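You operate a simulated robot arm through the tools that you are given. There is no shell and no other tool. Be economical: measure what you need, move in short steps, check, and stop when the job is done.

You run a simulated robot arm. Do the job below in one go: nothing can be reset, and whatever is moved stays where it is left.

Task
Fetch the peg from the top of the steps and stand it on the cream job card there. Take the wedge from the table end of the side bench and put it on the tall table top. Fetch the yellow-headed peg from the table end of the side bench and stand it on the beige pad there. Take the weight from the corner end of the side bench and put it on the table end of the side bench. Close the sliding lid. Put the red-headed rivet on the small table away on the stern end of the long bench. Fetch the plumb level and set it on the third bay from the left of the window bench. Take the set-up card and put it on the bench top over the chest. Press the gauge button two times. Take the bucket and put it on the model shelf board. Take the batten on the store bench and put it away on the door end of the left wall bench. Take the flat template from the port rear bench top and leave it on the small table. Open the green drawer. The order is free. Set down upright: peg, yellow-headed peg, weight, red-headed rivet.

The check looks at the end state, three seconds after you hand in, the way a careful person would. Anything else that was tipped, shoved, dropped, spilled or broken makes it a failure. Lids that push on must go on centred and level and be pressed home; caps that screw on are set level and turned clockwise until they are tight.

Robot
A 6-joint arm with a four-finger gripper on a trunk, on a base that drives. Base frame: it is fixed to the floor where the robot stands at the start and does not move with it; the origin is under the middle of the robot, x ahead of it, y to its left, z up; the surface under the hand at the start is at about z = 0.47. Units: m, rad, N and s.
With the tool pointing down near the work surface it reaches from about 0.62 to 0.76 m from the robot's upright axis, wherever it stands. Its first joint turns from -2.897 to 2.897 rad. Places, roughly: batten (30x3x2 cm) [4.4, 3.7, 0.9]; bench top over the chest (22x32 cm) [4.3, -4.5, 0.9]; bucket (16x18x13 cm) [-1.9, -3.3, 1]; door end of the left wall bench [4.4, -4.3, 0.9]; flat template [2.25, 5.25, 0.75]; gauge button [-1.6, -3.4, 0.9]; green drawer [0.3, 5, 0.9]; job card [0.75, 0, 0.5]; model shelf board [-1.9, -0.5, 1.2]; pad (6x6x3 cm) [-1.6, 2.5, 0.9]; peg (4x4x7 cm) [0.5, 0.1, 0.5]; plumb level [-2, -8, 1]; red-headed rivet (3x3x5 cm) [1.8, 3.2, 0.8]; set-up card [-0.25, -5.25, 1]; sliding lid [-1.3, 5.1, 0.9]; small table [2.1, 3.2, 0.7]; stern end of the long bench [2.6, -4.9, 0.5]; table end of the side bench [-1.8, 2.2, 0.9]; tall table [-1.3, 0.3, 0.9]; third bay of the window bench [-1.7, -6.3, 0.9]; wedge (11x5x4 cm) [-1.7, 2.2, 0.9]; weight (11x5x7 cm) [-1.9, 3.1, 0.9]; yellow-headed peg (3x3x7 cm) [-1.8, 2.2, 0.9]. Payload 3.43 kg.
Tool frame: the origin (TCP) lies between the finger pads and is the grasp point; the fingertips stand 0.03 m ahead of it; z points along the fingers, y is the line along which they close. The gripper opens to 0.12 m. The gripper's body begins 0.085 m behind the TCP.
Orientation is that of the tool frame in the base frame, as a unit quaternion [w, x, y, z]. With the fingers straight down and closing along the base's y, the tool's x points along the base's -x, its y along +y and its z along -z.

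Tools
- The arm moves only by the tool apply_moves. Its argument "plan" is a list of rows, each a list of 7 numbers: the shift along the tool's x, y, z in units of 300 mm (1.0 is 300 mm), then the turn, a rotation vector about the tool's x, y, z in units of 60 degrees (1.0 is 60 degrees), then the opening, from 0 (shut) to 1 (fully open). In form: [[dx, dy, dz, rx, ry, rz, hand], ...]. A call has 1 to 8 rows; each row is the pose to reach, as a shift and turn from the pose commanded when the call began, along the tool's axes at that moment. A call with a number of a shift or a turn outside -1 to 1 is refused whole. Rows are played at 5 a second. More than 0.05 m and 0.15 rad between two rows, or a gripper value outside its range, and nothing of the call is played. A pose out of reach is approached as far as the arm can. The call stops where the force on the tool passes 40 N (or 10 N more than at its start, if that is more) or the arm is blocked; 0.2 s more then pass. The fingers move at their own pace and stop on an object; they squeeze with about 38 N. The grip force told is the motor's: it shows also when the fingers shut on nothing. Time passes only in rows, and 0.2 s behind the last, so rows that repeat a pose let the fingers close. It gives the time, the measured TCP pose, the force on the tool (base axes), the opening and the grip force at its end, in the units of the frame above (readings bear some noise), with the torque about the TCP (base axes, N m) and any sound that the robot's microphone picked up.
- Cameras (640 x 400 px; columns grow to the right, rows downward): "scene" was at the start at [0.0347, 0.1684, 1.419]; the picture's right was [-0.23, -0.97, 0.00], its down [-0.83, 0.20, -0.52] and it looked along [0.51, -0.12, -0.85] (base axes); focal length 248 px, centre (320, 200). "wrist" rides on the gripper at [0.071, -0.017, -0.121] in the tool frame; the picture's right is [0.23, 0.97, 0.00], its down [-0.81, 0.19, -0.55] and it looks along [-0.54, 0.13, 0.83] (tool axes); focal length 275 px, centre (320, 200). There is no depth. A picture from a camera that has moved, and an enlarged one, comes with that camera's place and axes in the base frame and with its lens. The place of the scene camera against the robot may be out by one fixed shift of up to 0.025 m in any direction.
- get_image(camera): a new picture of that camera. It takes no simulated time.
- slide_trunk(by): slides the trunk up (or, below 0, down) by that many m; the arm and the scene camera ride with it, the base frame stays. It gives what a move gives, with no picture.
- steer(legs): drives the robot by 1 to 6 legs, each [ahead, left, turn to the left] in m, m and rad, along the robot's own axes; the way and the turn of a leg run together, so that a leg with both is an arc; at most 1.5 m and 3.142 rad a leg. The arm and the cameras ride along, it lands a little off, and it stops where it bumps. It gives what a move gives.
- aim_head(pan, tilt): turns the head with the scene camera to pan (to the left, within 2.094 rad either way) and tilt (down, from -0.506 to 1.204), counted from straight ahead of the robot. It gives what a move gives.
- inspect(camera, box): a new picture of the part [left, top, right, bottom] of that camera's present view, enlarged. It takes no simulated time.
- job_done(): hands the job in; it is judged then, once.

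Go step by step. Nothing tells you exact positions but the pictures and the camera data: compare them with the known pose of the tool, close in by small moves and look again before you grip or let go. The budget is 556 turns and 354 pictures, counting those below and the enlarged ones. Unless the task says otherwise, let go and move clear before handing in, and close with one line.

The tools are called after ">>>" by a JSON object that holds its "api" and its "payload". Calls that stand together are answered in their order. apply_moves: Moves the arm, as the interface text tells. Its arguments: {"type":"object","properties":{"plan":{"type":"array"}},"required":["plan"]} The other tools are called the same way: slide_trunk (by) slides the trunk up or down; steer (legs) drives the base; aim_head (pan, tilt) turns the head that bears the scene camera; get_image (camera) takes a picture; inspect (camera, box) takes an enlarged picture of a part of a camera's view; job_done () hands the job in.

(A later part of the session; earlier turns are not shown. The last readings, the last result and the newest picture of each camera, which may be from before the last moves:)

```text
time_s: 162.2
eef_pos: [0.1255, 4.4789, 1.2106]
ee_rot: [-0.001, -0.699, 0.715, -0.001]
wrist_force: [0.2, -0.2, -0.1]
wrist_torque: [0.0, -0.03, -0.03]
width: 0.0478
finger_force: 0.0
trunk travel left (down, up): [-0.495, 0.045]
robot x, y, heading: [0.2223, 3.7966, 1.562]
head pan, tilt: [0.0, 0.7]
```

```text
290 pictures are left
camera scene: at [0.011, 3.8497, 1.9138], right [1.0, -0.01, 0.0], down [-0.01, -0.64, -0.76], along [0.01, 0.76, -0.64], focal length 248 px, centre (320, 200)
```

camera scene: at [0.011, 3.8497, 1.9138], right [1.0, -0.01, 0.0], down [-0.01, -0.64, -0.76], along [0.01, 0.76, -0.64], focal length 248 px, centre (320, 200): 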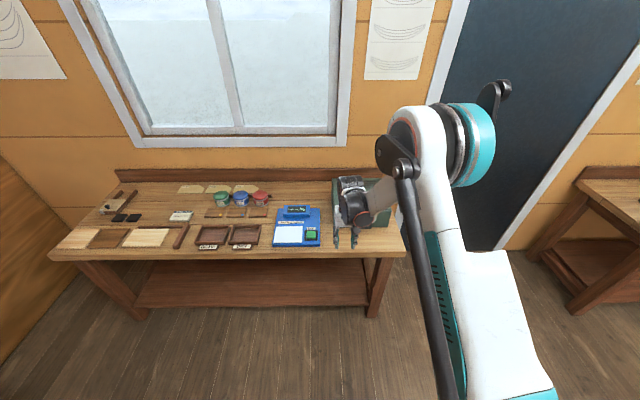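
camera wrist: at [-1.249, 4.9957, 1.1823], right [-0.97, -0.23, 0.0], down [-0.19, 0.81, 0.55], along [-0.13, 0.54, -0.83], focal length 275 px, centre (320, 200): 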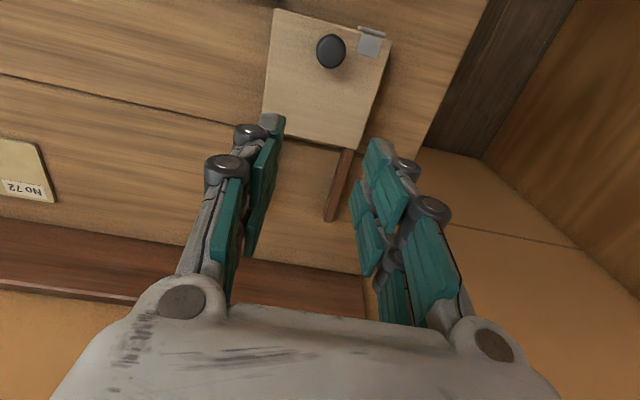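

I rotate the hand 90° so it can close along y on the handle, and look with the wrist camera.

>>> {"api": "apply_moves", "payload": {"plan": [[0, 0, 0, 0, 0, 0.136, 0.5], [0, 0, 0, 0, 0, 0.272, 0.5], [0, 0, 0, 0, 0, 0.408, 0.5], [0, 0, 0, 0, 0, 0.544, 0.5], [0, 0, 0, 0, 0, 0.68, 0.5], [0, 0, 0, 0, 0, 0.816, 0.5], [0, 0, 0, 0, 0, 0.952, 0.5]]}}

>>> {"api": "apply_moves", "payload": {"plan": [[0, 0, 0, 0, 0, 0.137, 0.5], [0, 0, 0, 0, 0, 0.274, 0.5], [0, 0, 0, 0, 0, 0.411, 0.5], [0, 0, 0, 0, 0, 0.527, 0.5]]}}

>>> {"api": "steer", "payload": {"legs": [[0.3, 0, 0]]}}

>>> {"api": "get_image", "payload": {"camera": "wrist"}}

```text
time_s: 163.8
eef_pos: [0.1227, 4.4783, 1.2128]
ee_rot: [0.001, -0.272, 0.962, 0.0]
wrist_force: [-0.5, -0.6, -0.2]
wrist_torque: [0.03, -0.02, -0.02]
width: 0.0601
finger_force: 0.0
trunk travel left (down, up): [-0.495, 0.045]
robot x, y, heading: [0.2207, 3.7985, 1.561]
head pan, tilt: [0.0, 0.7]
```

```text
time_s: 164.8
eef_pos: [0.1232, 4.4773, 1.2109]
ee_rot: [0.0, 0.002, 1.0, -0.001]
wrist_force: [-0.5, 0.0, 0.2]
wrist_torque: [-0.01, 0.01, 0.02]
width: 0.0599
finger_force: 0.1
trunk travel left (down, up): [-0.495, 0.045]
robot x, y, heading: [0.2244, 3.8006, 1.554]
head pan, tilt: [0.0, 0.7]
```

```text
time_s: 166.8
eef_pos: [0.1207, 4.7784, 1.2117]
ee_rot: [0.0, -0.003, 1.0, -0.001]
wrist_force: [0.8, 0.4, -0.9]
wrist_torque: [-0.08, 0.0, 0.02]
width: 0.06
finger_force: 0.1
trunk travel left (down, up): [-0.495, 0.045]
robot x, y, heading: [0.2272, 4.0992, 1.568]
head pan, tilt: [0.0, 0.7]
```

```text
289 pictures are left
camera wrist: at [0.0489, 4.7635, 1.331], right [-0.24, 0.97, 0.0], down [0.81, 0.2, 0.55], along [0.54, 0.13, -0.83], focal length 275 px, centre (320, 200)
```

wrist: 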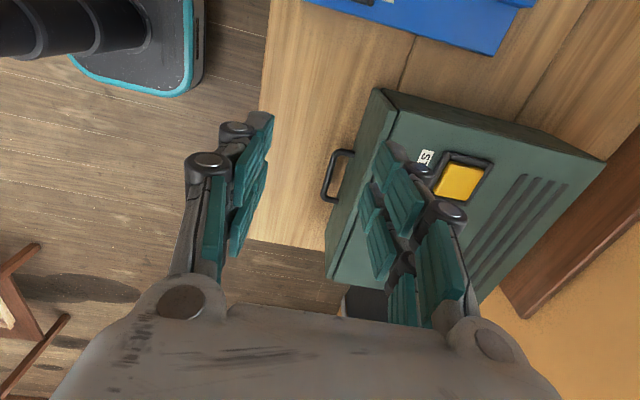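

The handle centre is near (0.264, 4.827). I move over it and look from closer.

>>> {"api": "apply_moves", "payload": {"plan": [[-0.16, 0.05, 0, 0, 0, 0, 0.5], [-0.32, 0.1, 0.05, 0, 0, 0, 0.5], [-0.46, 0.15, 0.15, 0, 0, 0, 0.5]]}}

>>> {"api": "get_image", "payload": {"camera": "wrist"}}

```text
refused: row 1 steps farther than a row can; nothing moved
```

```text
288 pictures are left
camera wrist: at [0.0489, 4.7635, 1.331], right [-0.24, 0.97, 0.0], down [0.81, 0.2, 0.55], along [0.54, 0.13, -0.83], focal length 275 px, centre (320, 200)
```

wrist: 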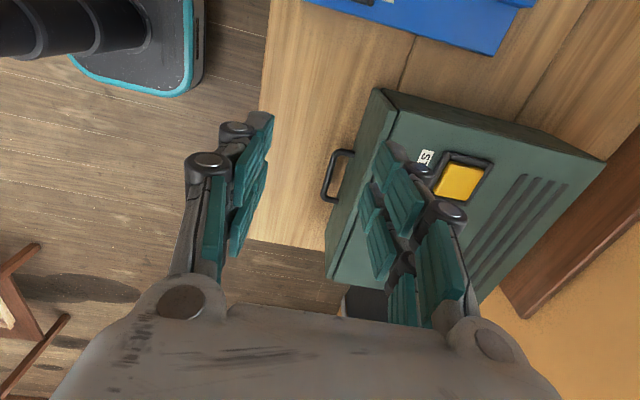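

>>> {"api": "apply_moves", "payload": {"plan": [[-0.12, 0.03, 0, 0, 0, 0, 0.5], [-0.24, 0.06, 0.05, 0, 0, 0, 0.5], [-0.36, 0.1, 0.1, 0, 0, 0, 0.5], [-0.46, 0.15, 0.15, 0, 0, 0, 0.5]]}}

>>> {"api": "get_image", "payload": {"camera": "wrist"}}

```text
time_s: 167.8
eef_pos: [0.2607, 4.8246, 1.1695]
ee_rot: [0.0, -0.005, 1.0, -0.001]
wrist_force: [0.5, 0.1, -0.1]
wrist_torque: [-0.01, 0.01, -0.02]
width: 0.06
finger_force: 0.0
trunk travel left (down, up): [-0.495, 0.045]
robot x, y, heading: [0.2213, 4.0936, 1.568]
head pan, tilt: [0.0, 0.7]
```

```text
287 pictures are left
camera wrist: at [0.1888, 4.8084, 1.2892], right [-0.24, 0.97, 0.0], down [0.81, 0.2, 0.55], along [0.54, 0.13, -0.83], focal length 275 px, centre (320, 200)
```

wrist: 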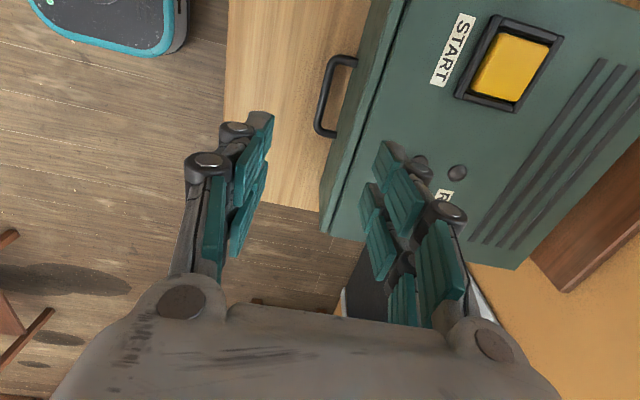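

The handle bar is at about (0.272, 4.832, 0.91), in front of a tall box. I'll grip it with the hand tilted forward, so I back off and tilt.

>>> {"api": "steer", "payload": {"legs": [[-0.25, 0, 0]]}}

>>> {"api": "apply_moves", "payload": {"plan": [[0, 0.04, 0, -0.14, 0, 0, 0.4], [0, 0.09, 0, -0.28, 0, 0, 0.4], [0, 0.14, 0, -0.42, 0, 0, 0.4], [0, 0.19, 0, -0.56, 0, 0, 0.4], [0, 0.24, 0, -0.7, 0, 0, 0.4], [0, 0.29, 0, -0.84, 0, 0, 0.4], [0, 0.34, 0, -0.98, 0, 0, 0.4]]}}

>>> {"api": "get_image", "payload": {"camera": "wrist"}}

>>> {"api": "get_image", "payload": {"camera": "scene"}}

```text
time_s: 169.7
eef_pos: [0.2525, 4.5706, 1.1708]
ee_rot: [0.0, -0.009, 1.0, 0.0]
wrist_force: [0.8, 0.4, 0.3]
wrist_torque: [0.03, 0.01, -0.01]
width: 0.0598
finger_force: 0.0
trunk travel left (down, up): [-0.495, 0.045]
robot x, y, heading: [0.2278, 3.8492, 1.576]
head pan, tilt: [0.0, 0.7]
```

```text
time_s: 171.3
eef_pos: [0.2508, 4.6755, 1.1696]
ee_rot: [-0.005, -0.008, 0.871, 0.492]
wrist_force: [-0.1, -0.3, -0.2]
wrist_torque: [0.03, 0.02, 0.04]
width: 0.0479
finger_force: 0.0
trunk travel left (down, up): [-0.495, 0.045]
robot x, y, heading: [0.2234, 3.8448, 1.578]
head pan, tilt: [0.0, 0.7]
```

```text
286 pictures are left
camera wrist: at [0.1803, 4.5635, 1.2175], right [-0.24, 0.5, 0.83], down [0.82, -0.36, 0.45], along [0.52, 0.79, -0.32], focal length 275 px, centre (320, 200)
```

wrist: 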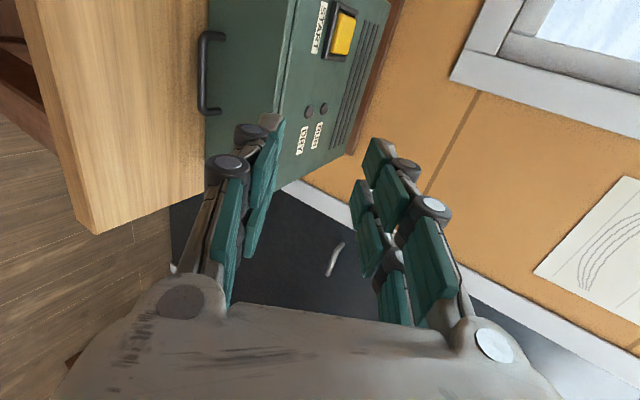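

```text
285 pictures are left
camera scene: at [0.0126, 3.8958, 1.9137], right [1.0, 0.01, 0.0], down [0.0, -0.64, -0.76], along [-0.01, 0.76, -0.64], focal length 248 px, centre (320, 200)
```

scene: 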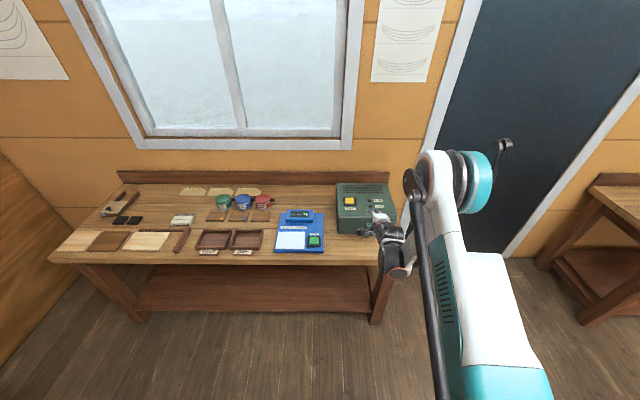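

The tilt works. I lower the trunk and approach the handle from the front, then re-check.

>>> {"api": "slide_trunk", "payload": {"by": -0.22}}

>>> {"api": "steer", "payload": {"legs": [[0.07, -0.02, 0]]}}

>>> {"api": "get_image", "payload": {"camera": "wrist"}}

>>> {"api": "inspect", "payload": {"camera": "scene", "box": [310, 170, 430, 260]}}

```text
time_s: 173.6
eef_pos: [0.2498, 4.6747, 0.9494]
ee_rot: [-0.005, -0.009, 0.872, 0.49]
wrist_force: [0.1, -0.1, 0.0]
wrist_torque: [0.01, -0.01, -0.02]
width: 0.048
finger_force: 0.0
trunk travel left (down, up): [-0.275, 0.265]
robot x, y, heading: [0.2231, 3.8476, 1.582]
head pan, tilt: [0.0, 0.7]
```

```text
time_s: 174.6
eef_pos: [0.27, 4.7477, 0.9492]
ee_rot: [-0.005, -0.008, 0.872, 0.489]
wrist_force: [1.1, 0.8, -1.0]
wrist_torque: [-0.01, 0.03, 0.05]
width: 0.048
finger_force: 0.1
trunk travel left (down, up): [-0.275, 0.265]
robot x, y, heading: [0.2447, 3.9166, 1.58]
head pan, tilt: [0.0, 0.7]
```

```text
284 pictures are left
camera wrist: at [0.1999, 4.6353, 0.9971], right [-0.24, 0.5, 0.83], down [0.82, -0.36, 0.45], along [0.52, 0.79, -0.32], focal length 275 px, centre (320, 200)
```

wrist: 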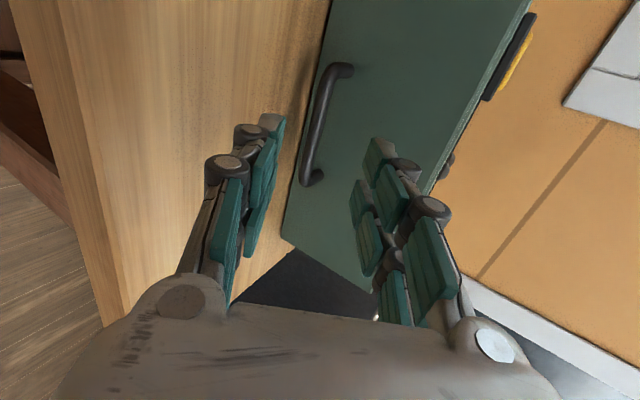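

```text
4.44 times, centred on (370, 215) of scene
camera zoom: at [0.0326, 3.9679, 1.6937], right [1.0, 0.01, 0.0], down [0.0, -0.65, -0.76], along [-0.01, 0.76, -0.65], focal length 1101 px, centre (98, 133)
```

zoom: 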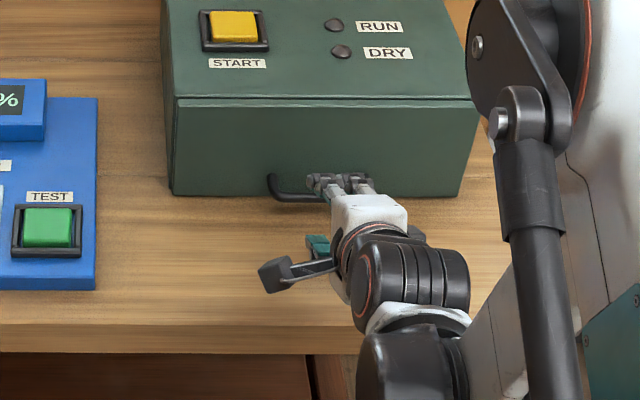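

The bar is at (0.268, 4.829, 0.898), straight along the tool axis. I close the opening a little, advance 8.4 cm and check.

>>> {"api": "apply_moves", "payload": {"plan": [[0, 0, 0.07, 0, 0, 0, 0.28], [0, 0, 0.14, 0, 0, 0, 0.28], [0, 0, 0.21, 0, 0, 0, 0.28], [0, 0, 0.275, 0, 0, 0, 0.28]]}}

>>> {"api": "get_image", "payload": {"camera": "wrist"}}

```text
time_s: 175.6
eef_pos: [0.2699, 4.8178, 0.9062]
ee_rot: [-0.005, -0.009, 0.871, 0.491]
wrist_force: [-0.3, 0.3, -0.4]
wrist_torque: [-0.01, 0.01, 0.03]
width: 0.0334
finger_force: 0.0
trunk travel left (down, up): [-0.275, 0.265]
robot x, y, heading: [0.2481, 3.9198, 1.578]
head pan, tilt: [0.0, 0.7]
```

```text
282 pictures are left
camera wrist: at [0.1995, 4.7049, 0.954], right [-0.24, 0.5, 0.83], down [0.82, -0.36, 0.45], along [0.52, 0.79, -0.32], focal length 275 px, centre (320, 200)
```

wrist: 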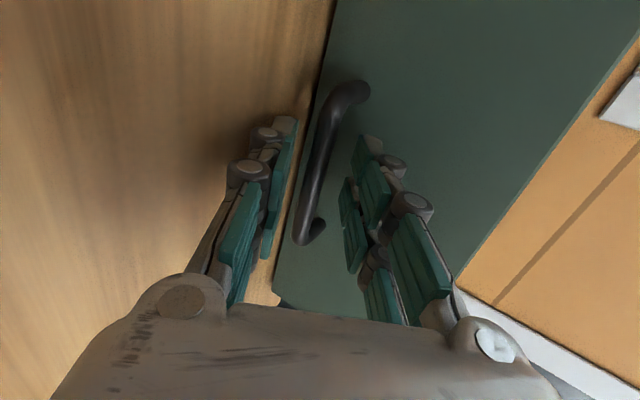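

The bar is between the fingers. I close on it.

>>> {"api": "apply_moves", "payload": {"plan": [[0, 0, 0, 0, 0, 0, 0.0], [0, 0, 0, 0, 0, 0, 0.0], [0, 0, 0, 0, 0, 0, 0.0]]}}

>>> {"api": "get_image", "payload": {"camera": "wrist"}}

```text
time_s: 176.4
eef_pos: [0.2684, 4.8164, 0.9042]
ee_rot: [-0.005, -0.008, 0.872, 0.489]
wrist_force: [-0.9, -23.3, -23.8]
wrist_torque: [-0.66, 1.73, -0.63]
width: 0.0117
finger_force: 44.7
trunk travel left (down, up): [-0.275, 0.265]
robot x, y, heading: [0.2463, 3.9214, 1.581]
head pan, tilt: [0.0, 0.7]
```

```text
281 pictures are left
camera wrist: at [0.1995, 4.7039, 0.9533], right [-0.24, 0.5, 0.83], down [0.82, -0.36, 0.45], along [0.52, 0.79, -0.33], focal length 275 px, centre (320, 200)
```

wrist: 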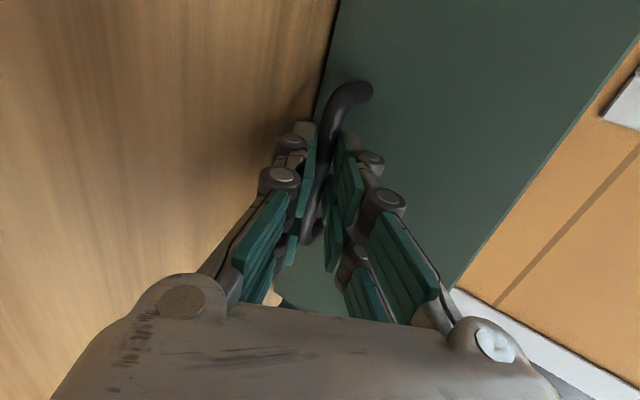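

The bar is gripped. I pull straight back (−y) with the arm, watching the force.

>>> {"api": "apply_moves", "payload": {"plan": [[0, -0.01, 0, 0, 0, 0, 0.0], [0, -0.035, -0.043, 0, 0, 0, 0.0], [0, -0.06, -0.086, 0, 0, 0, 0.0], [0, -0.088, -0.13, 0, 0, 0, 0.0], [0, -0.114, -0.172, 0, 0, 0, 0.0], [0, -0.14, -0.215, 0, 0, 0, 0.0]]}}

>>> {"api": "inspect", "payload": {"camera": "scene", "box": [310, 170, 430, 260]}}

```text
time_s: 177.8
eef_pos: [0.269, 4.7424, 0.9056]
ee_rot: [-0.006, -0.009, 0.872, 0.49]
wrist_force: [-6.3, -0.5, -4.7]
wrist_torque: [-0.1, 1.3, -1.36]
width: 0.0119
finger_force: 45.3
trunk travel left (down, up): [-0.275, 0.265]
robot x, y, heading: [0.2479, 3.9208, 1.574]
head pan, tilt: [0.0, 0.7]
```

```text
4.44 times, centred on (370, 215) of scene
camera zoom: at [0.0316, 3.967, 1.6937], right [1.0, 0.01, 0.0], down [0.01, -0.64, -0.76], along [-0.01, 0.76, -0.64], focal length 1101 px, centre (98, 133)
```

zoom: 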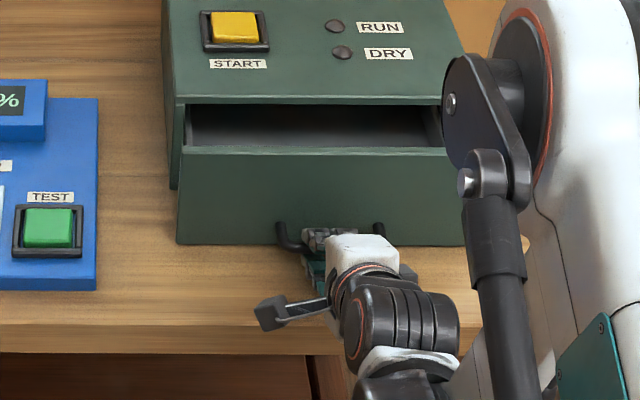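

The drawer slides out and the box stays put. I keep pulling.

>>> {"api": "apply_moves", "payload": {"plan": [[0, -0.026, -0.043, 0, 0, 0, 0.0], [0, -0.052, -0.086, 0, 0, 0, 0.0], [0, -0.078, -0.13, 0, 0, 0, 0.0], [0, -0.104, -0.172, 0, 0, 0, 0.0], [0, -0.13, -0.215, 0, 0, 0, 0.0]]}}

>>> {"api": "get_image", "payload": {"camera": "scene"}}

```text
time_s: 178.4
eef_pos: [0.2694, 4.7404, 0.9059]
ee_rot: [-0.006, -0.009, 0.875, 0.484]
wrist_force: [-1.2, -1.0, -26.4]
wrist_torque: [-0.51, 1.56, -0.65]
width: 0.0116
finger_force: 45.3
out of reach, approached as far as the arm can: row 1, 2, 3
trunk travel left (down, up): [-0.275, 0.265]
robot x, y, heading: [0.2456, 3.9173, 1.58]
head pan, tilt: [0.0, 0.7]
stopped in row 3: the force on the tool passed its limit at 58 N (the readings are from after the stop); the commanded pose is now the measured one
```

```text
279 pictures are left
camera scene: at [0.0324, 3.9684, 1.6935], right [1.0, 0.01, 0.0], down [0.0, -0.65, -0.76], along [-0.01, 0.76, -0.65], focal length 248 px, centre (320, 200)
```

scene: 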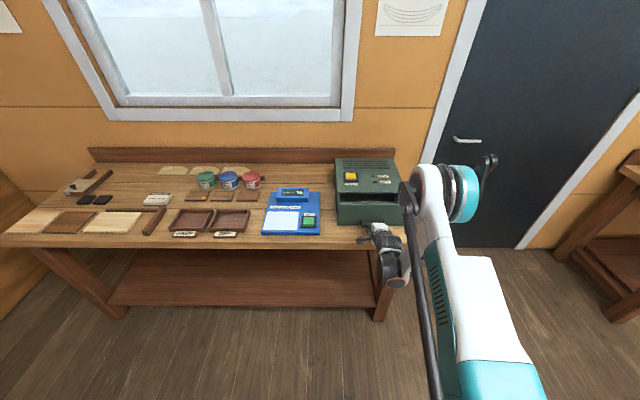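

The arm can't come in farther, so I continue the pull by driving back slowly.

>>> {"api": "steer", "payload": {"legs": [[-0.05, 0, 0]]}}

>>> {"api": "inspect", "payload": {"camera": "scene", "box": [310, 140, 430, 260]}}

```text
time_s: 179.5
eef_pos: [0.2693, 4.6911, 0.9056]
ee_rot: [-0.007, -0.008, 0.876, 0.483]
wrist_force: [0.0, -1.4, -8.2]
wrist_torque: [-0.2, 1.11, -1.19]
width: 0.0119
finger_force: 44.9
trunk travel left (down, up): [-0.275, 0.265]
robot x, y, heading: [0.2471, 3.8691, 1.579]
head pan, tilt: [0.0, 0.7]
stopped in leg 1: the force on the tool passed its limit at 43 N (the readings are from after the stop); the commanded pose is now the measured one
```

```text
3.33 times, centred on (370, 200) of scene
camera zoom: at [0.0326, 3.9199, 1.6939], right [1.0, 0.01, 0.0], down [0.0, -0.64, -0.76], along [-0.01, 0.76, -0.64], focal length 826 px, centre (153, 200)
```

zoom: 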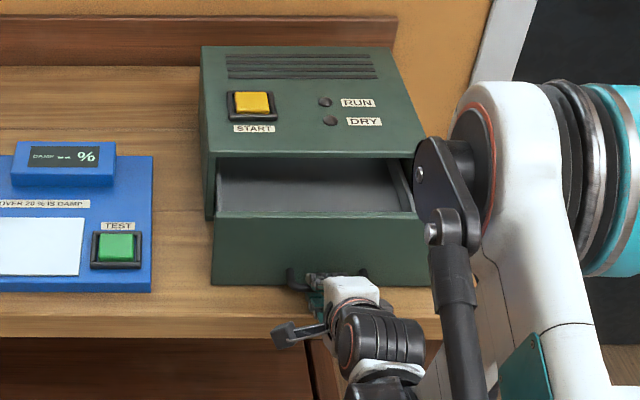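

It opened about 12.5 cm before the force limit. I try another small pull to see if this is the end stop.

>>> {"api": "steer", "payload": {"legs": [[-0.02, 0, 0]]}}

>>> {"api": "inspect", "payload": {"camera": "scene", "box": [310, 140, 430, 260]}}

```text
time_s: 180.3
eef_pos: [0.2691, 4.6718, 0.9051]
ee_rot: [-0.007, -0.008, 0.875, 0.484]
wrist_force: [-4.0, -1.5, -9.4]
wrist_torque: [-0.16, 1.71, -0.43]
width: 0.0113
finger_force: 44.9
trunk travel left (down, up): [-0.275, 0.265]
robot x, y, heading: [0.2436, 3.8531, 1.576]
head pan, tilt: [0.0, 0.7]
```

```text
3.33 times, centred on (370, 200) of scene
camera zoom: at [0.0325, 3.9001, 1.6937], right [1.0, 0.01, 0.0], down [0.0, -0.64, -0.76], along [0.0, 0.76, -0.64], focal length 826 px, centre (153, 200)
```

zoom: 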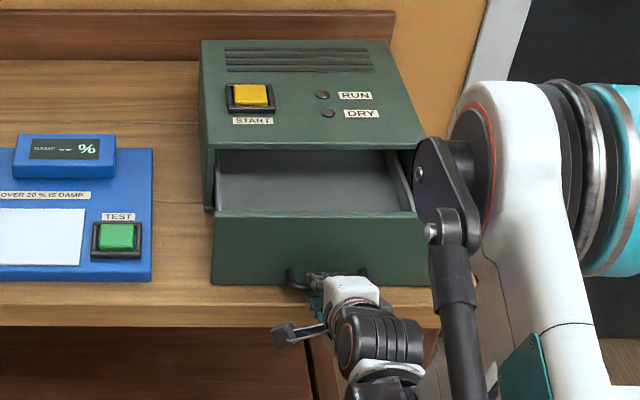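

Not the stop yet. I pull further in small legs.

>>> {"api": "steer", "payload": {"legs": [[-0.02, 0, 0]]}}

>>> {"api": "steer", "payload": {"legs": [[-0.02, 0, 0]]}}

>>> {"api": "inspect", "payload": {"camera": "scene", "box": [310, 140, 430, 260]}}

```text
time_s: 181.1
eef_pos: [0.2698, 4.6531, 0.905]
ee_rot: [-0.007, -0.008, 0.875, 0.483]
wrist_force: [0.4, -0.3, -7.4]
wrist_torque: [-0.21, 1.58, -0.62]
width: 0.0117
finger_force: 45.0
trunk travel left (down, up): [-0.275, 0.265]
robot x, y, heading: [0.2462, 3.8319, 1.58]
head pan, tilt: [0.0, 0.7]
```

```text
time_s: 181.8
eef_pos: [0.2691, 4.6323, 0.9055]
ee_rot: [-0.007, -0.007, 0.875, 0.484]
wrist_force: [2.9, 0.1, -6.4]
wrist_torque: [-0.13, 1.37, -0.86]
width: 0.0117
finger_force: 45.0
trunk travel left (down, up): [-0.275, 0.265]
robot x, y, heading: [0.2472, 3.8107, 1.575]
head pan, tilt: [0.0, 0.7]
```

```text
3.33 times, centred on (370, 200) of scene
camera zoom: at [0.0335, 3.8596, 1.6938], right [1.0, 0.01, 0.0], down [0.0, -0.64, -0.76], along [-0.01, 0.76, -0.64], focal length 826 px, centre (153, 200)
```

zoom: 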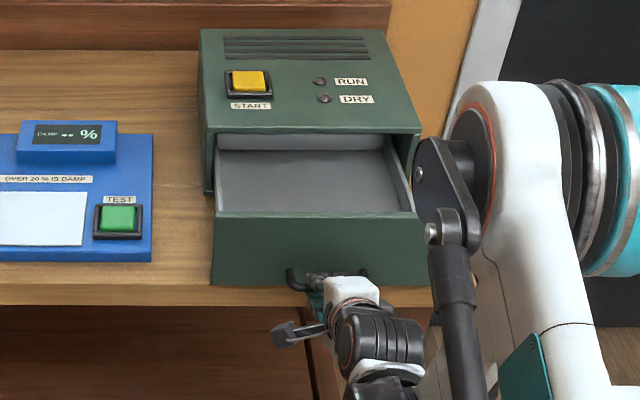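

The drawer is fully out (its back wall shows at the mouth). I let go and drive back clear.

>>> {"api": "apply_moves", "payload": {"plan": [[0, 0, 0, 0, 0, 0, 0.2], [0, 0, 0, 0, 0, 0, 0.4], [0, 0, 0, 0, 0, 0, 0.42]]}}

>>> {"api": "steer", "payload": {"legs": [[-0.15, 0, 0]]}}

>>> {"api": "inspect", "payload": {"camera": "scene", "box": [310, 140, 430, 260]}}

```text
time_s: 182.7
eef_pos: [0.2682, 4.6311, 0.9061]
ee_rot: [-0.007, -0.008, 0.875, 0.483]
wrist_force: [-0.1, 0.5, 0.4]
wrist_torque: [0.0, -0.01, -0.01]
width: 0.0504
finger_force: 0.1
trunk travel left (down, up): [-0.275, 0.265]
robot x, y, heading: [0.2475, 3.8118, 1.577]
head pan, tilt: [0.0, 0.7]
```

```text
time_s: 184.0
eef_pos: [0.267, 4.4804, 0.9063]
ee_rot: [-0.008, -0.01, 0.875, 0.484]
wrist_force: [0.4, -0.7, 0.0]
wrist_torque: [0.03, 0.01, 0.01]
width: 0.0506
finger_force: 0.0
trunk travel left (down, up): [-0.275, 0.265]
robot x, y, heading: [0.25, 3.6579, 1.589]
head pan, tilt: [0.0, 0.7]
```

```text
3.33 times, centred on (370, 200) of scene
camera zoom: at [0.034, 3.7068, 1.6939], right [1.0, 0.01, 0.0], down [0.01, -0.64, -0.77], along [-0.01, 0.77, -0.64], focal length 826 px, centre (153, 200)
```

zoom: 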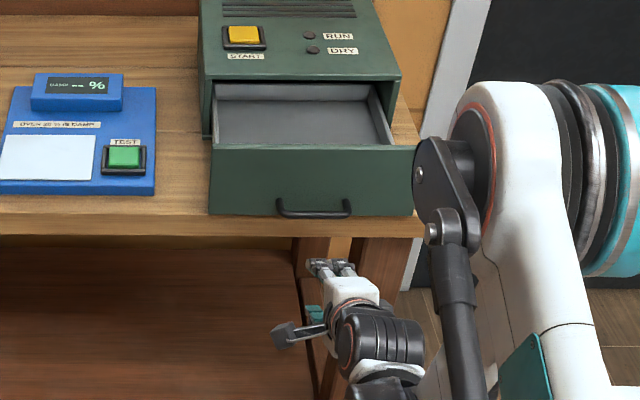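

The drawer is open. I bring the hand back upright before driving to the small table.

>>> {"api": "apply_moves", "payload": {"plan": [[0, -0.024, -0.041, 0.14, 0, 0, 0.4], [0, -0.048, -0.082, 0.28, 0, 0, 0.4], [0, -0.073, -0.123, 0.42, 0, 0, 0.4], [0, -0.097, -0.163, 0.56, 0, 0, 0.4], [0, -0.122, -0.204, 0.7, 0, 0, 0.4], [0, -0.146, -0.245, 0.84, 0, 0, 0.4], [0, -0.17, -0.286, 0.966, 0, 0, 0.4]]}}

>>> {"api": "apply_moves", "payload": {"plan": [[0, 0, 0, 0, 0, -0.136, 0.5], [0, 0, 0, 0, 0, -0.272, 0.5], [0, 0, 0, 0, 0, -0.408, 0.5], [0, 0, 0, 0, 0, -0.544, 0.5], [0, 0, 0, 0, 0, -0.68, 0.5], [0, 0, 0, 0, 0, -0.816, 0.5], [0, 0, 0, 0, 0, -0.952, 0.5]]}}

>>> {"api": "apply_moves", "payload": {"plan": [[0, 0, 0, 0, 0, -0.137, 0.5], [0, 0, 0, 0, 0, -0.274, 0.5], [0, 0, 0, 0, 0, -0.411, 0.5], [0, 0, 0, 0, 0, -0.54, 0.5]]}}

>>> {"api": "aim_head", "payload": {"pan": -1.2, "tilt": 0.5}}

>>> {"api": "get_image", "payload": {"camera": "scene"}}

```text
time_s: 185.6
eef_pos: [0.2699, 4.3822, 0.9082]
ee_rot: [-0.002, -0.012, 1.0, -0.002]
wrist_force: [-0.8, -1.0, -0.2]
wrist_torque: [0.0, 0.01, 0.01]
width: 0.048
finger_force: 0.0
trunk travel left (down, up): [-0.275, 0.265]
robot x, y, heading: [0.2471, 3.6619, 1.58]
head pan, tilt: [0.0, 0.7]
```

```text
time_s: 187.2
eef_pos: [0.27, 4.3811, 0.9082]
ee_rot: [-0.002, -0.49, 0.871, -0.001]
wrist_force: [0.5, -0.5, -0.4]
wrist_torque: [0.02, -0.01, -0.01]
width: 0.0599
finger_force: 0.1
trunk travel left (down, up): [-0.275, 0.265]
robot x, y, heading: [0.2498, 3.6588, 1.583]
head pan, tilt: [0.0, 0.7]
```

```text
time_s: 188.2
eef_pos: [0.2704, 4.3804, 0.9074]
ee_rot: [0.003, 0.714, -0.7, -0.002]
wrist_force: [0.2, -1.0, -0.2]
wrist_torque: [0.0, 0.02, -0.02]
width: 0.06
finger_force: 0.1
trunk travel left (down, up): [-0.275, 0.265]
robot x, y, heading: [0.2488, 3.6547, 1.584]
head pan, tilt: [0.0, 0.7]
```

```text
time_s: 189.6
eef_pos: [0.2689, 4.3798, 0.9079]
ee_rot: [0.002, 0.712, -0.702, -0.001]
wrist_force: [0.5, 1.1, 0.4]
wrist_torque: [0.0, 0.0, -0.01]
width: 0.0599
finger_force: 0.1
trunk travel left (down, up): [-0.275, 0.265]
robot x, y, heading: [0.2452, 3.6655, 1.582]
head pan, tilt: [-1.201, 0.499]
```

```text
274 pictures are left
camera scene: at [0.1194, 3.6568, 1.7115], right [0.37, -0.93, 0.0], down [-0.44, -0.18, -0.88], along [0.81, 0.33, -0.48], focal length 248 px, centre (320, 200)
```

scene: 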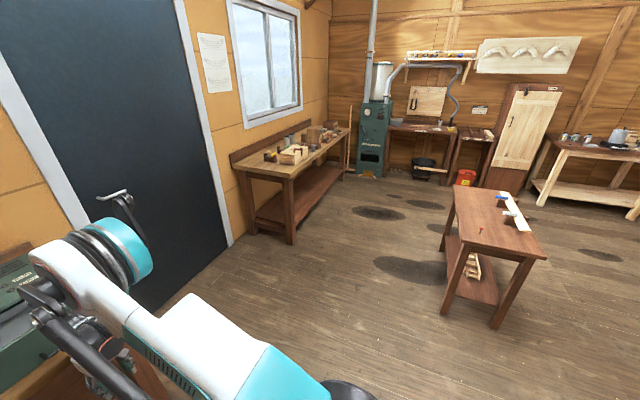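

I see the small table and the port rear bench. I zoom in on both.

>>> {"api": "inspect", "payload": {"camera": "scene", "box": [430, 160, 560, 280]}}

>>> {"api": "inspect", "payload": {"camera": "scene", "box": [230, 100, 360, 200]}}

```text
3.33 times, centred on (495, 220) of scene
camera zoom: at [0.1194, 3.6568, 1.7115], right [0.37, -0.93, 0.0], down [-0.44, -0.18, -0.88], along [0.81, 0.33, -0.48], focal length 826 px, centre (-263, 133)
```

zoom: 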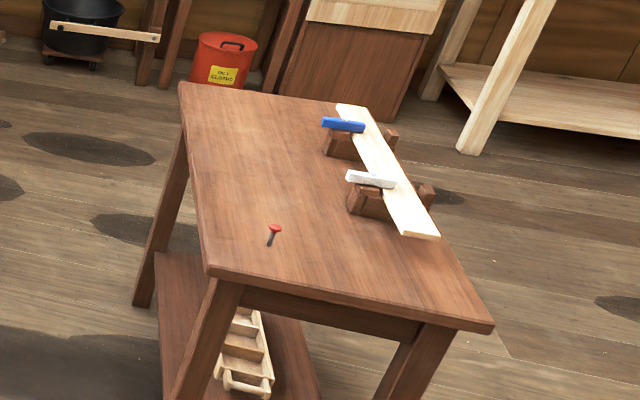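

```text
4.00 times, centred on (295, 150) of scene
camera zoom: at [0.1194, 3.6568, 1.7115], right [0.37, -0.93, 0.0], down [-0.44, -0.18, -0.88], along [0.81, 0.33, -0.48], focal length 991 px, centre (420, 400)
```

zoom: 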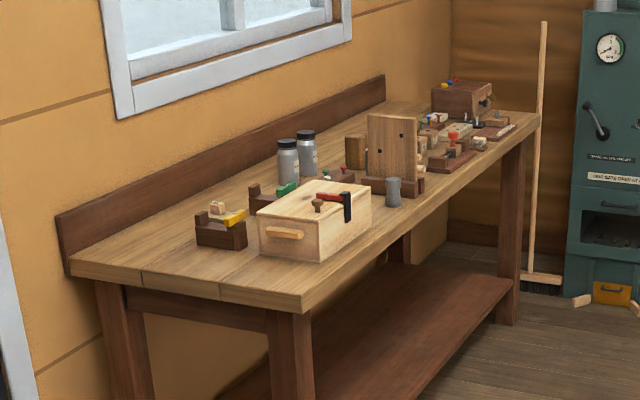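

The rivet stands near (1.74, 3.19) on the small table. First the template: I drive along between table and bench to face the port rear bench.

>>> {"api": "steer", "payload": {"legs": [[0.15, -1.3, 0], [0, -0.7, 0]]}}

>>> {"api": "aim_head", "payload": {"pan": 0.0, "tilt": 0.6}}

>>> {"api": "get_image", "payload": {"camera": "scene"}}

```text
time_s: 199.6
eef_pos: [2.2341, 4.596, 0.908]
ee_rot: [0.003, 0.724, -0.69, -0.002]
wrist_force: [-0.1, -0.1, 0.1]
wrist_torque: [0.02, 0.03, 0.01]
width: 0.0602
finger_force: 0.0
trunk travel left (down, up): [-0.275, 0.265]
robot x, y, heading: [2.2363, 3.8736, 1.613]
head pan, tilt: [-1.201, 0.499]
```

```text
time_s: 201.0
eef_pos: [2.2347, 4.5963, 0.9064]
ee_rot: [0.003, 0.724, -0.69, -0.001]
wrist_force: [0.0, -0.3, 0.0]
wrist_torque: [0.01, 0.02, 0.01]
width: 0.0601
finger_force: 0.0
trunk travel left (down, up): [-0.275, 0.265]
robot x, y, heading: [2.2347, 3.8765, 1.614]
head pan, tilt: [0.0, 0.6]
```

```text
271 pictures are left
camera scene: at [2.0187, 3.9197, 1.7024], right [1.0, 0.04, 0.0], down [0.02, -0.56, -0.82], along [-0.04, 0.82, -0.57], focal length 248 px, centre (320, 200)
```

scene: 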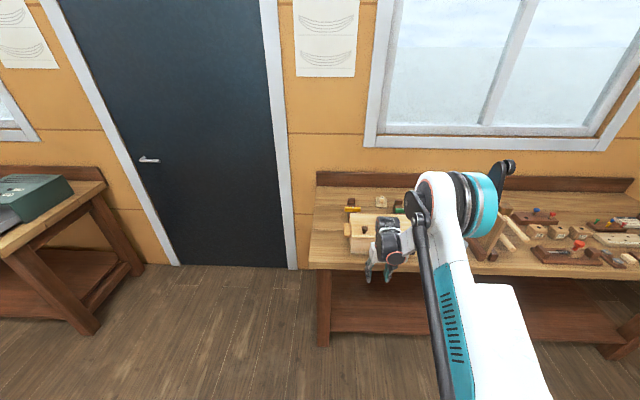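

I zoom in on the bench to find the flat template.

>>> {"api": "inspect", "payload": {"camera": "scene", "box": [310, 170, 430, 280]}}

>>> {"api": "inspect", "payload": {"camera": "scene", "box": [480, 190, 640, 290]}}

```text
3.64 times, centred on (370, 225) of scene
camera zoom: at [2.0187, 3.9197, 1.7024], right [1.0, 0.04, 0.0], down [0.02, -0.56, -0.82], along [-0.04, 0.82, -0.57], focal length 901 px, centre (138, 109)
```

zoom: 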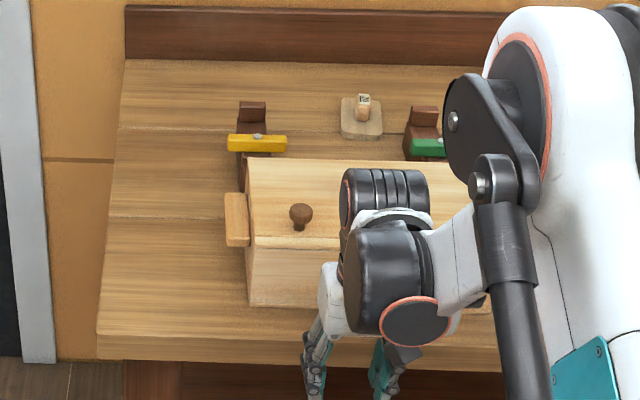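

```text
4.00 times, centred on (560, 240) of scene
camera zoom: at [2.0187, 3.9197, 1.7024], right [1.0, 0.04, 0.0], down [0.02, -0.56, -0.82], along [-0.04, 0.82, -0.57], focal length 991 px, centre (-640, 40)
```

zoom: 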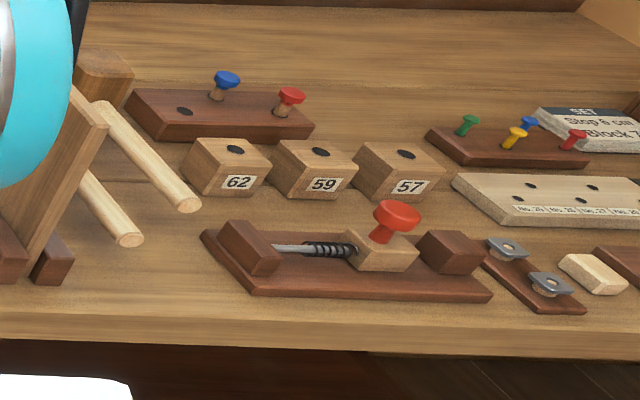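

A flat plate with a small tagged grip sits at the back, near (2.34, 5.25). I zoom in closer to identify it.

>>> {"api": "inspect", "payload": {"camera": "scene", "box": [365, 188, 395, 212]}}

>>> {"api": "steer", "payload": {"legs": [[0, -0.4, 0]]}}

>>> {"api": "aim_head", "payload": {"pan": 0.0, "tilt": 0.8}}

>>> {"api": "get_image", "payload": {"camera": "scene"}}

```text
16.00 times, centred on (380, 200) of scene
camera zoom: at [2.0187, 3.9197, 1.7024], right [1.0, 0.04, 0.0], down [0.02, -0.56, -0.82], along [-0.04, 0.82, -0.57], focal length 3965 px, centre (-640, 200)
```

zoom: 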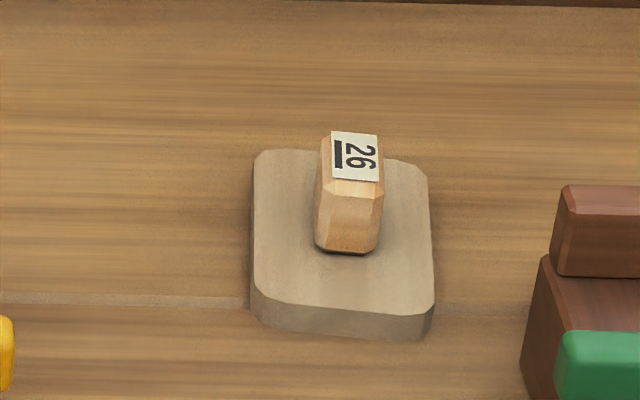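

```text
time_s: 203.4
eef_pos: [2.621, 4.6121, 0.9083]
ee_rot: [0.002, 0.724, -0.689, -0.001]
wrist_force: [0.2, -0.2, 0.7]
wrist_torque: [0.03, -0.01, -0.04]
width: 0.0601
finger_force: 0.0
trunk travel left (down, up): [-0.275, 0.265]
robot x, y, heading: [2.621, 3.8962, 1.615]
head pan, tilt: [0.0, 0.6]
```

```text
time_s: 204.2
eef_pos: [2.6206, 4.613, 0.908]
ee_rot: [0.001, 0.724, -0.689, -0.001]
wrist_force: [0.4, -0.6, -0.2]
wrist_torque: [-0.01, 0.01, 0.02]
width: 0.0599
finger_force: 0.0
trunk travel left (down, up): [-0.275, 0.265]
robot x, y, heading: [2.6248, 3.8936, 1.616]
head pan, tilt: [0.0, 0.799]
```

```text
267 pictures are left
camera scene: at [2.4073, 3.9288, 1.6856], right [1.0, 0.04, 0.0], down [0.03, -0.72, -0.7], along [-0.03, 0.7, -0.72], focal length 248 px, centre (320, 200)
```

scene: 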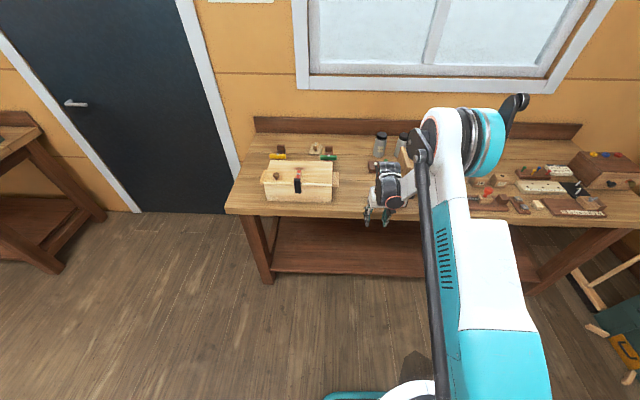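

>>> {"api": "inspect", "payload": {"camera": "scene", "box": [225, 120, 425, 230]}}

>>> {"api": "inspect", "payload": {"camera": "scene", "box": [460, 130, 640, 230]}}

```text
3.20 times, centred on (325, 175) of scene
camera zoom: at [2.4073, 3.9288, 1.6856], right [1.0, 0.04, 0.0], down [0.03, -0.72, -0.7], along [-0.03, 0.7, -0.72], focal length 793 px, centre (304, 280)
```

zoom: 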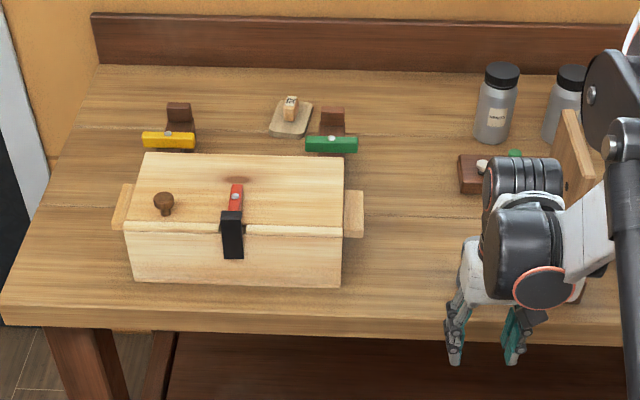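

```text
3.56 times, centred on (550, 180) of scene
camera zoom: at [2.4073, 3.9288, 1.6856], right [1.0, 0.04, 0.0], down [0.03, -0.72, -0.7], along [-0.03, 0.7, -0.72], focal length 881 px, centre (-498, 271)
```

zoom: 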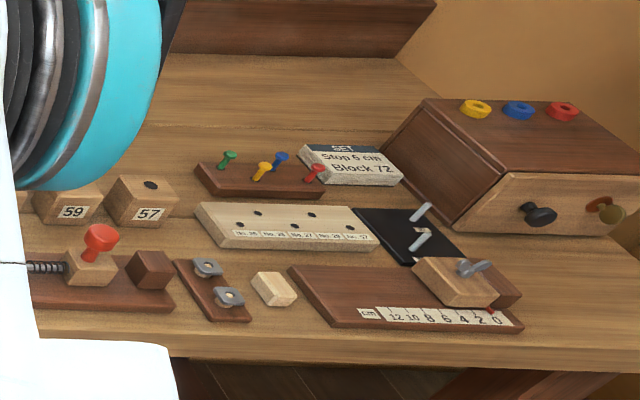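

The plate with the "26" grip at about (2.315, 5.166, 0.82) is the template. I raise the trunk to clear the chest and move over it.

>>> {"api": "slide_trunk", "payload": {"by": 0.2}}

>>> {"api": "steer", "payload": {"legs": [[0, 0.29, -0.03], [0.5, 0, 0]]}}

>>> {"api": "get_image", "payload": {"camera": "wrist"}}

```text
time_s: 206.3
eef_pos: [2.6202, 4.6126, 1.1078]
ee_rot: [0.003, 0.725, -0.689, -0.001]
wrist_force: [0.7, -0.6, 0.1]
wrist_torque: [-0.01, -0.01, 0.0]
width: 0.0602
finger_force: 0.1
trunk travel left (down, up): [-0.475, 0.065]
robot x, y, heading: [2.6194, 3.8913, 1.617]
head pan, tilt: [0.0, 0.799]
```

```text
time_s: 210.8
eef_pos: [2.3206, 5.0961, 1.1073]
ee_rot: [0.003, 0.721, -0.693, -0.001]
wrist_force: [-0.1, 0.2, -1.2]
wrist_torque: [-0.04, 0.04, 0.02]
width: 0.0601
finger_force: 0.0
trunk travel left (down, up): [-0.475, 0.065]
robot x, y, heading: [2.3126, 4.3739, 1.607]
head pan, tilt: [0.0, 0.799]
```

```text
264 pictures are left
camera wrist: at [2.3408, 5.0265, 1.2274], right [-0.96, -0.27, 0.01], down [-0.22, 0.8, 0.55], along [-0.15, 0.53, -0.83], focal length 275 px, centre (320, 200)
```

wrist: 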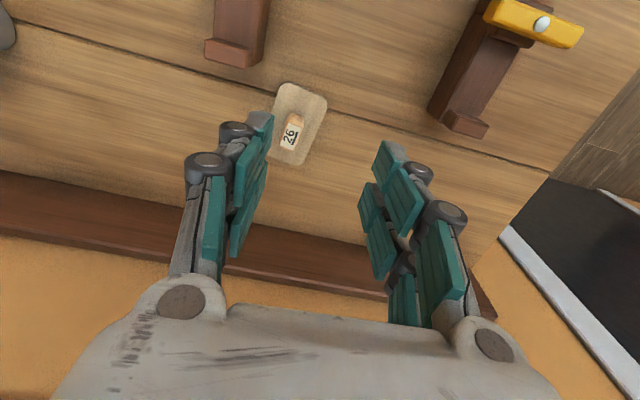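

The grip is near (2.344, 5.166). I creep in and descend partway.

>>> {"api": "steer", "payload": {"legs": [[0.05, -0.02, 0]]}}

>>> {"api": "apply_moves", "payload": {"plan": [[-0.04, 0.0, 0.1, 0, 0, 0, 0.5], [-0.065, 0.0, 0.2, 0, 0, 0, 0.5], [-0.065, 0.0, 0.33, 0, 0, 0, 0.5]]}}

>>> {"api": "get_image", "payload": {"camera": "wrist"}}

```text
time_s: 211.8
eef_pos: [2.3406, 5.1501, 1.1056]
ee_rot: [0.002, 0.721, -0.693, -0.001]
wrist_force: [0.3, 1.0, -0.3]
wrist_torque: [-0.03, 0.03, 0.03]
width: 0.0599
finger_force: 0.1
trunk travel left (down, up): [-0.475, 0.065]
robot x, y, heading: [2.3346, 4.4271, 1.605]
head pan, tilt: [0.0, 0.799]
```

```text
time_s: 212.6
eef_pos: [2.341, 5.1688, 1.0068]
ee_rot: [0.003, 0.721, -0.693, -0.001]
wrist_force: [0.2, 0.7, -0.4]
wrist_torque: [-0.02, 0.01, 0.04]
width: 0.0597
finger_force: 0.0
trunk travel left (down, up): [-0.475, 0.065]
robot x, y, heading: [2.3331, 4.4269, 1.604]
head pan, tilt: [0.0, 0.799]
```

```text
263 pictures are left
camera wrist: at [2.3602, 5.0994, 1.1265], right [-0.96, -0.27, 0.01], down [-0.22, 0.8, 0.55], along [-0.15, 0.53, -0.83], focal length 275 px, centre (320, 200)
```

wrist: 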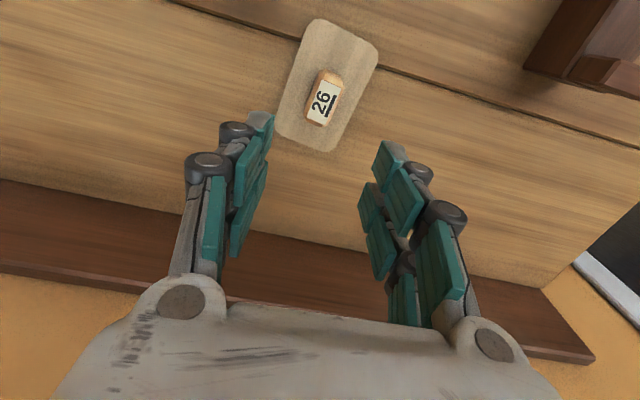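

The grip's top is at (2.343, 5.147, 0.908). I descend and grip it.

>>> {"api": "apply_moves", "payload": {"plan": [[0.073, 0.0, 0.1, 0, 0, 0, 0.5], [0.073, 0.0, 0.22, 0, 0, 0, 0.5], [0.073, 0.0, 0.335, 0, 0, 0, 0.5], [0.073, 0.0, 0.335, 0, 0, 0, 0.5]]}}

>>> {"api": "get_image", "payload": {"camera": "wrist"}}

```text
time_s: 213.6
eef_pos: [2.3395, 5.1302, 0.9429]
ee_rot: [0.002, 0.72, -0.694, -0.001]
wrist_force: [-0.2, -0.7, -0.7]
wrist_torque: [0.04, 0.04, 0.0]
width: 0.0602
finger_force: 0.0
out of reach, approached as far as the arm can: row 2, 3, 4
trunk travel left (down, up): [-0.475, 0.065]
robot x, y, heading: [2.3323, 4.4237, 1.608]
head pan, tilt: [0.0, 0.799]
```

```text
262 pictures are left
camera wrist: at [2.3593, 5.0613, 1.0623], right [-0.96, -0.27, 0.0], down [-0.22, 0.8, 0.55], along [-0.15, 0.53, -0.83], focal length 275 px, centre (320, 200)
```

wrist: 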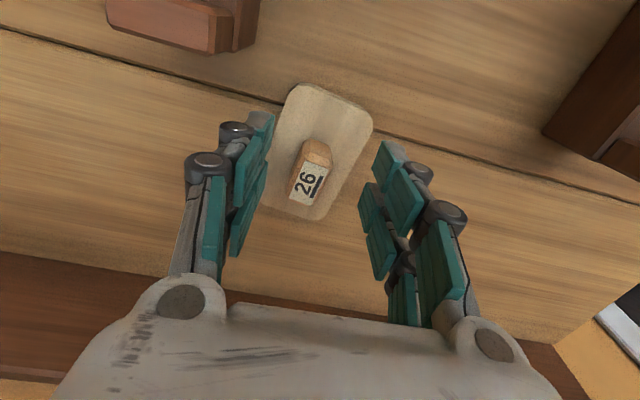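

The trunk is a bit too high. I raise the arm, lower the trunk 0.1, then finish the descent.

>>> {"api": "apply_moves", "payload": {"plan": [[0, 0.0, -0.15, 0, 0, 0, 0.5], [0, 0.0, -0.3, 0, 0, 0, 0.5], [0, 0.0, -0.42, 0, 0, 0, 0.5]]}}

>>> {"api": "slide_trunk", "payload": {"by": -0.1}}

>>> {"api": "get_image", "payload": {"camera": "wrist"}}

```text
time_s: 214.4
eef_pos: [2.3418, 5.1329, 1.071]
ee_rot: [0.001, 0.72, -0.694, -0.001]
wrist_force: [-0.1, -0.8, -0.4]
wrist_torque: [0.05, 0.01, 0.02]
width: 0.06
finger_force: 0.1
trunk travel left (down, up): [-0.475, 0.065]
robot x, y, heading: [2.3319, 4.4296, 1.61]
head pan, tilt: [0.0, 0.799]
```

```text
time_s: 215.7
eef_pos: [2.3422, 5.1337, 0.9709]
ee_rot: [0.002, 0.72, -0.694, -0.001]
wrist_force: [0.3, -0.1, 0.5]
wrist_torque: [0.01, -0.01, -0.05]
width: 0.0597
finger_force: 0.1
trunk travel left (down, up): [-0.375, 0.165]
robot x, y, heading: [2.3353, 4.4239, 1.603]
head pan, tilt: [0.0, 0.799]
```

```text
261 pictures are left
camera wrist: at [2.3613, 5.0647, 1.0906], right [-0.96, -0.27, 0.0], down [-0.22, 0.8, 0.55], along [-0.15, 0.53, -0.83], focal length 275 px, centre (320, 200)
```

wrist: 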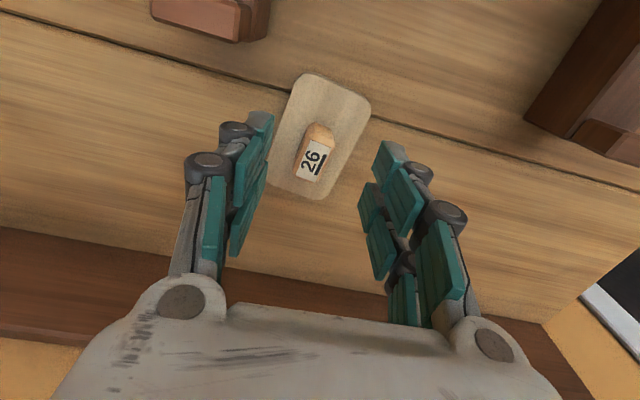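

>>> {"api": "apply_moves", "payload": {"plan": [[-0.055, 0.0, 0.05, 0, 0, 0, 0.5], [-0.055, 0.0, 0.14, 0, 0, 0, 0.5], [-0.055, 0.0, 0.22, 0, 0, 0, 0.5], [-0.055, 0.0, 0.22, 0, 0, 0, 0.1], [-0.055, 0.0, 0.22, 0, 0, 0, 0.1], [-0.055, 0.0, 0.22, 0, 0, 0, 0.1]]}}

>>> {"api": "get_image", "payload": {"camera": "wrist"}}

```text
time_s: 217.1
eef_pos: [2.3398, 5.1504, 0.9028]
ee_rot: [0.003, 0.72, -0.694, 0.0]
wrist_force: [0.2, -0.1, 0.4]
wrist_torque: [-0.03, 0.0, 0.01]
width: 0.0213
finger_force: 37.7
trunk travel left (down, up): [-0.375, 0.165]
robot x, y, heading: [2.3332, 4.4264, 1.599]
head pan, tilt: [0.0, 0.799]
```

```text
260 pictures are left
camera wrist: at [2.3599, 5.0817, 1.0234], right [-0.96, -0.27, 0.0], down [-0.22, 0.8, 0.55], along [-0.15, 0.53, -0.83], focal length 275 px, centre (320, 200)
```

wrist: 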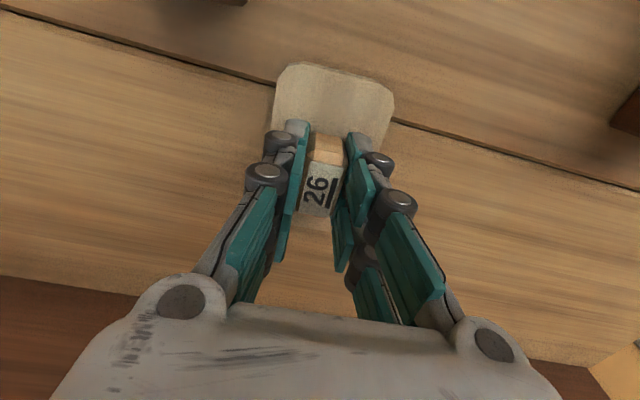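

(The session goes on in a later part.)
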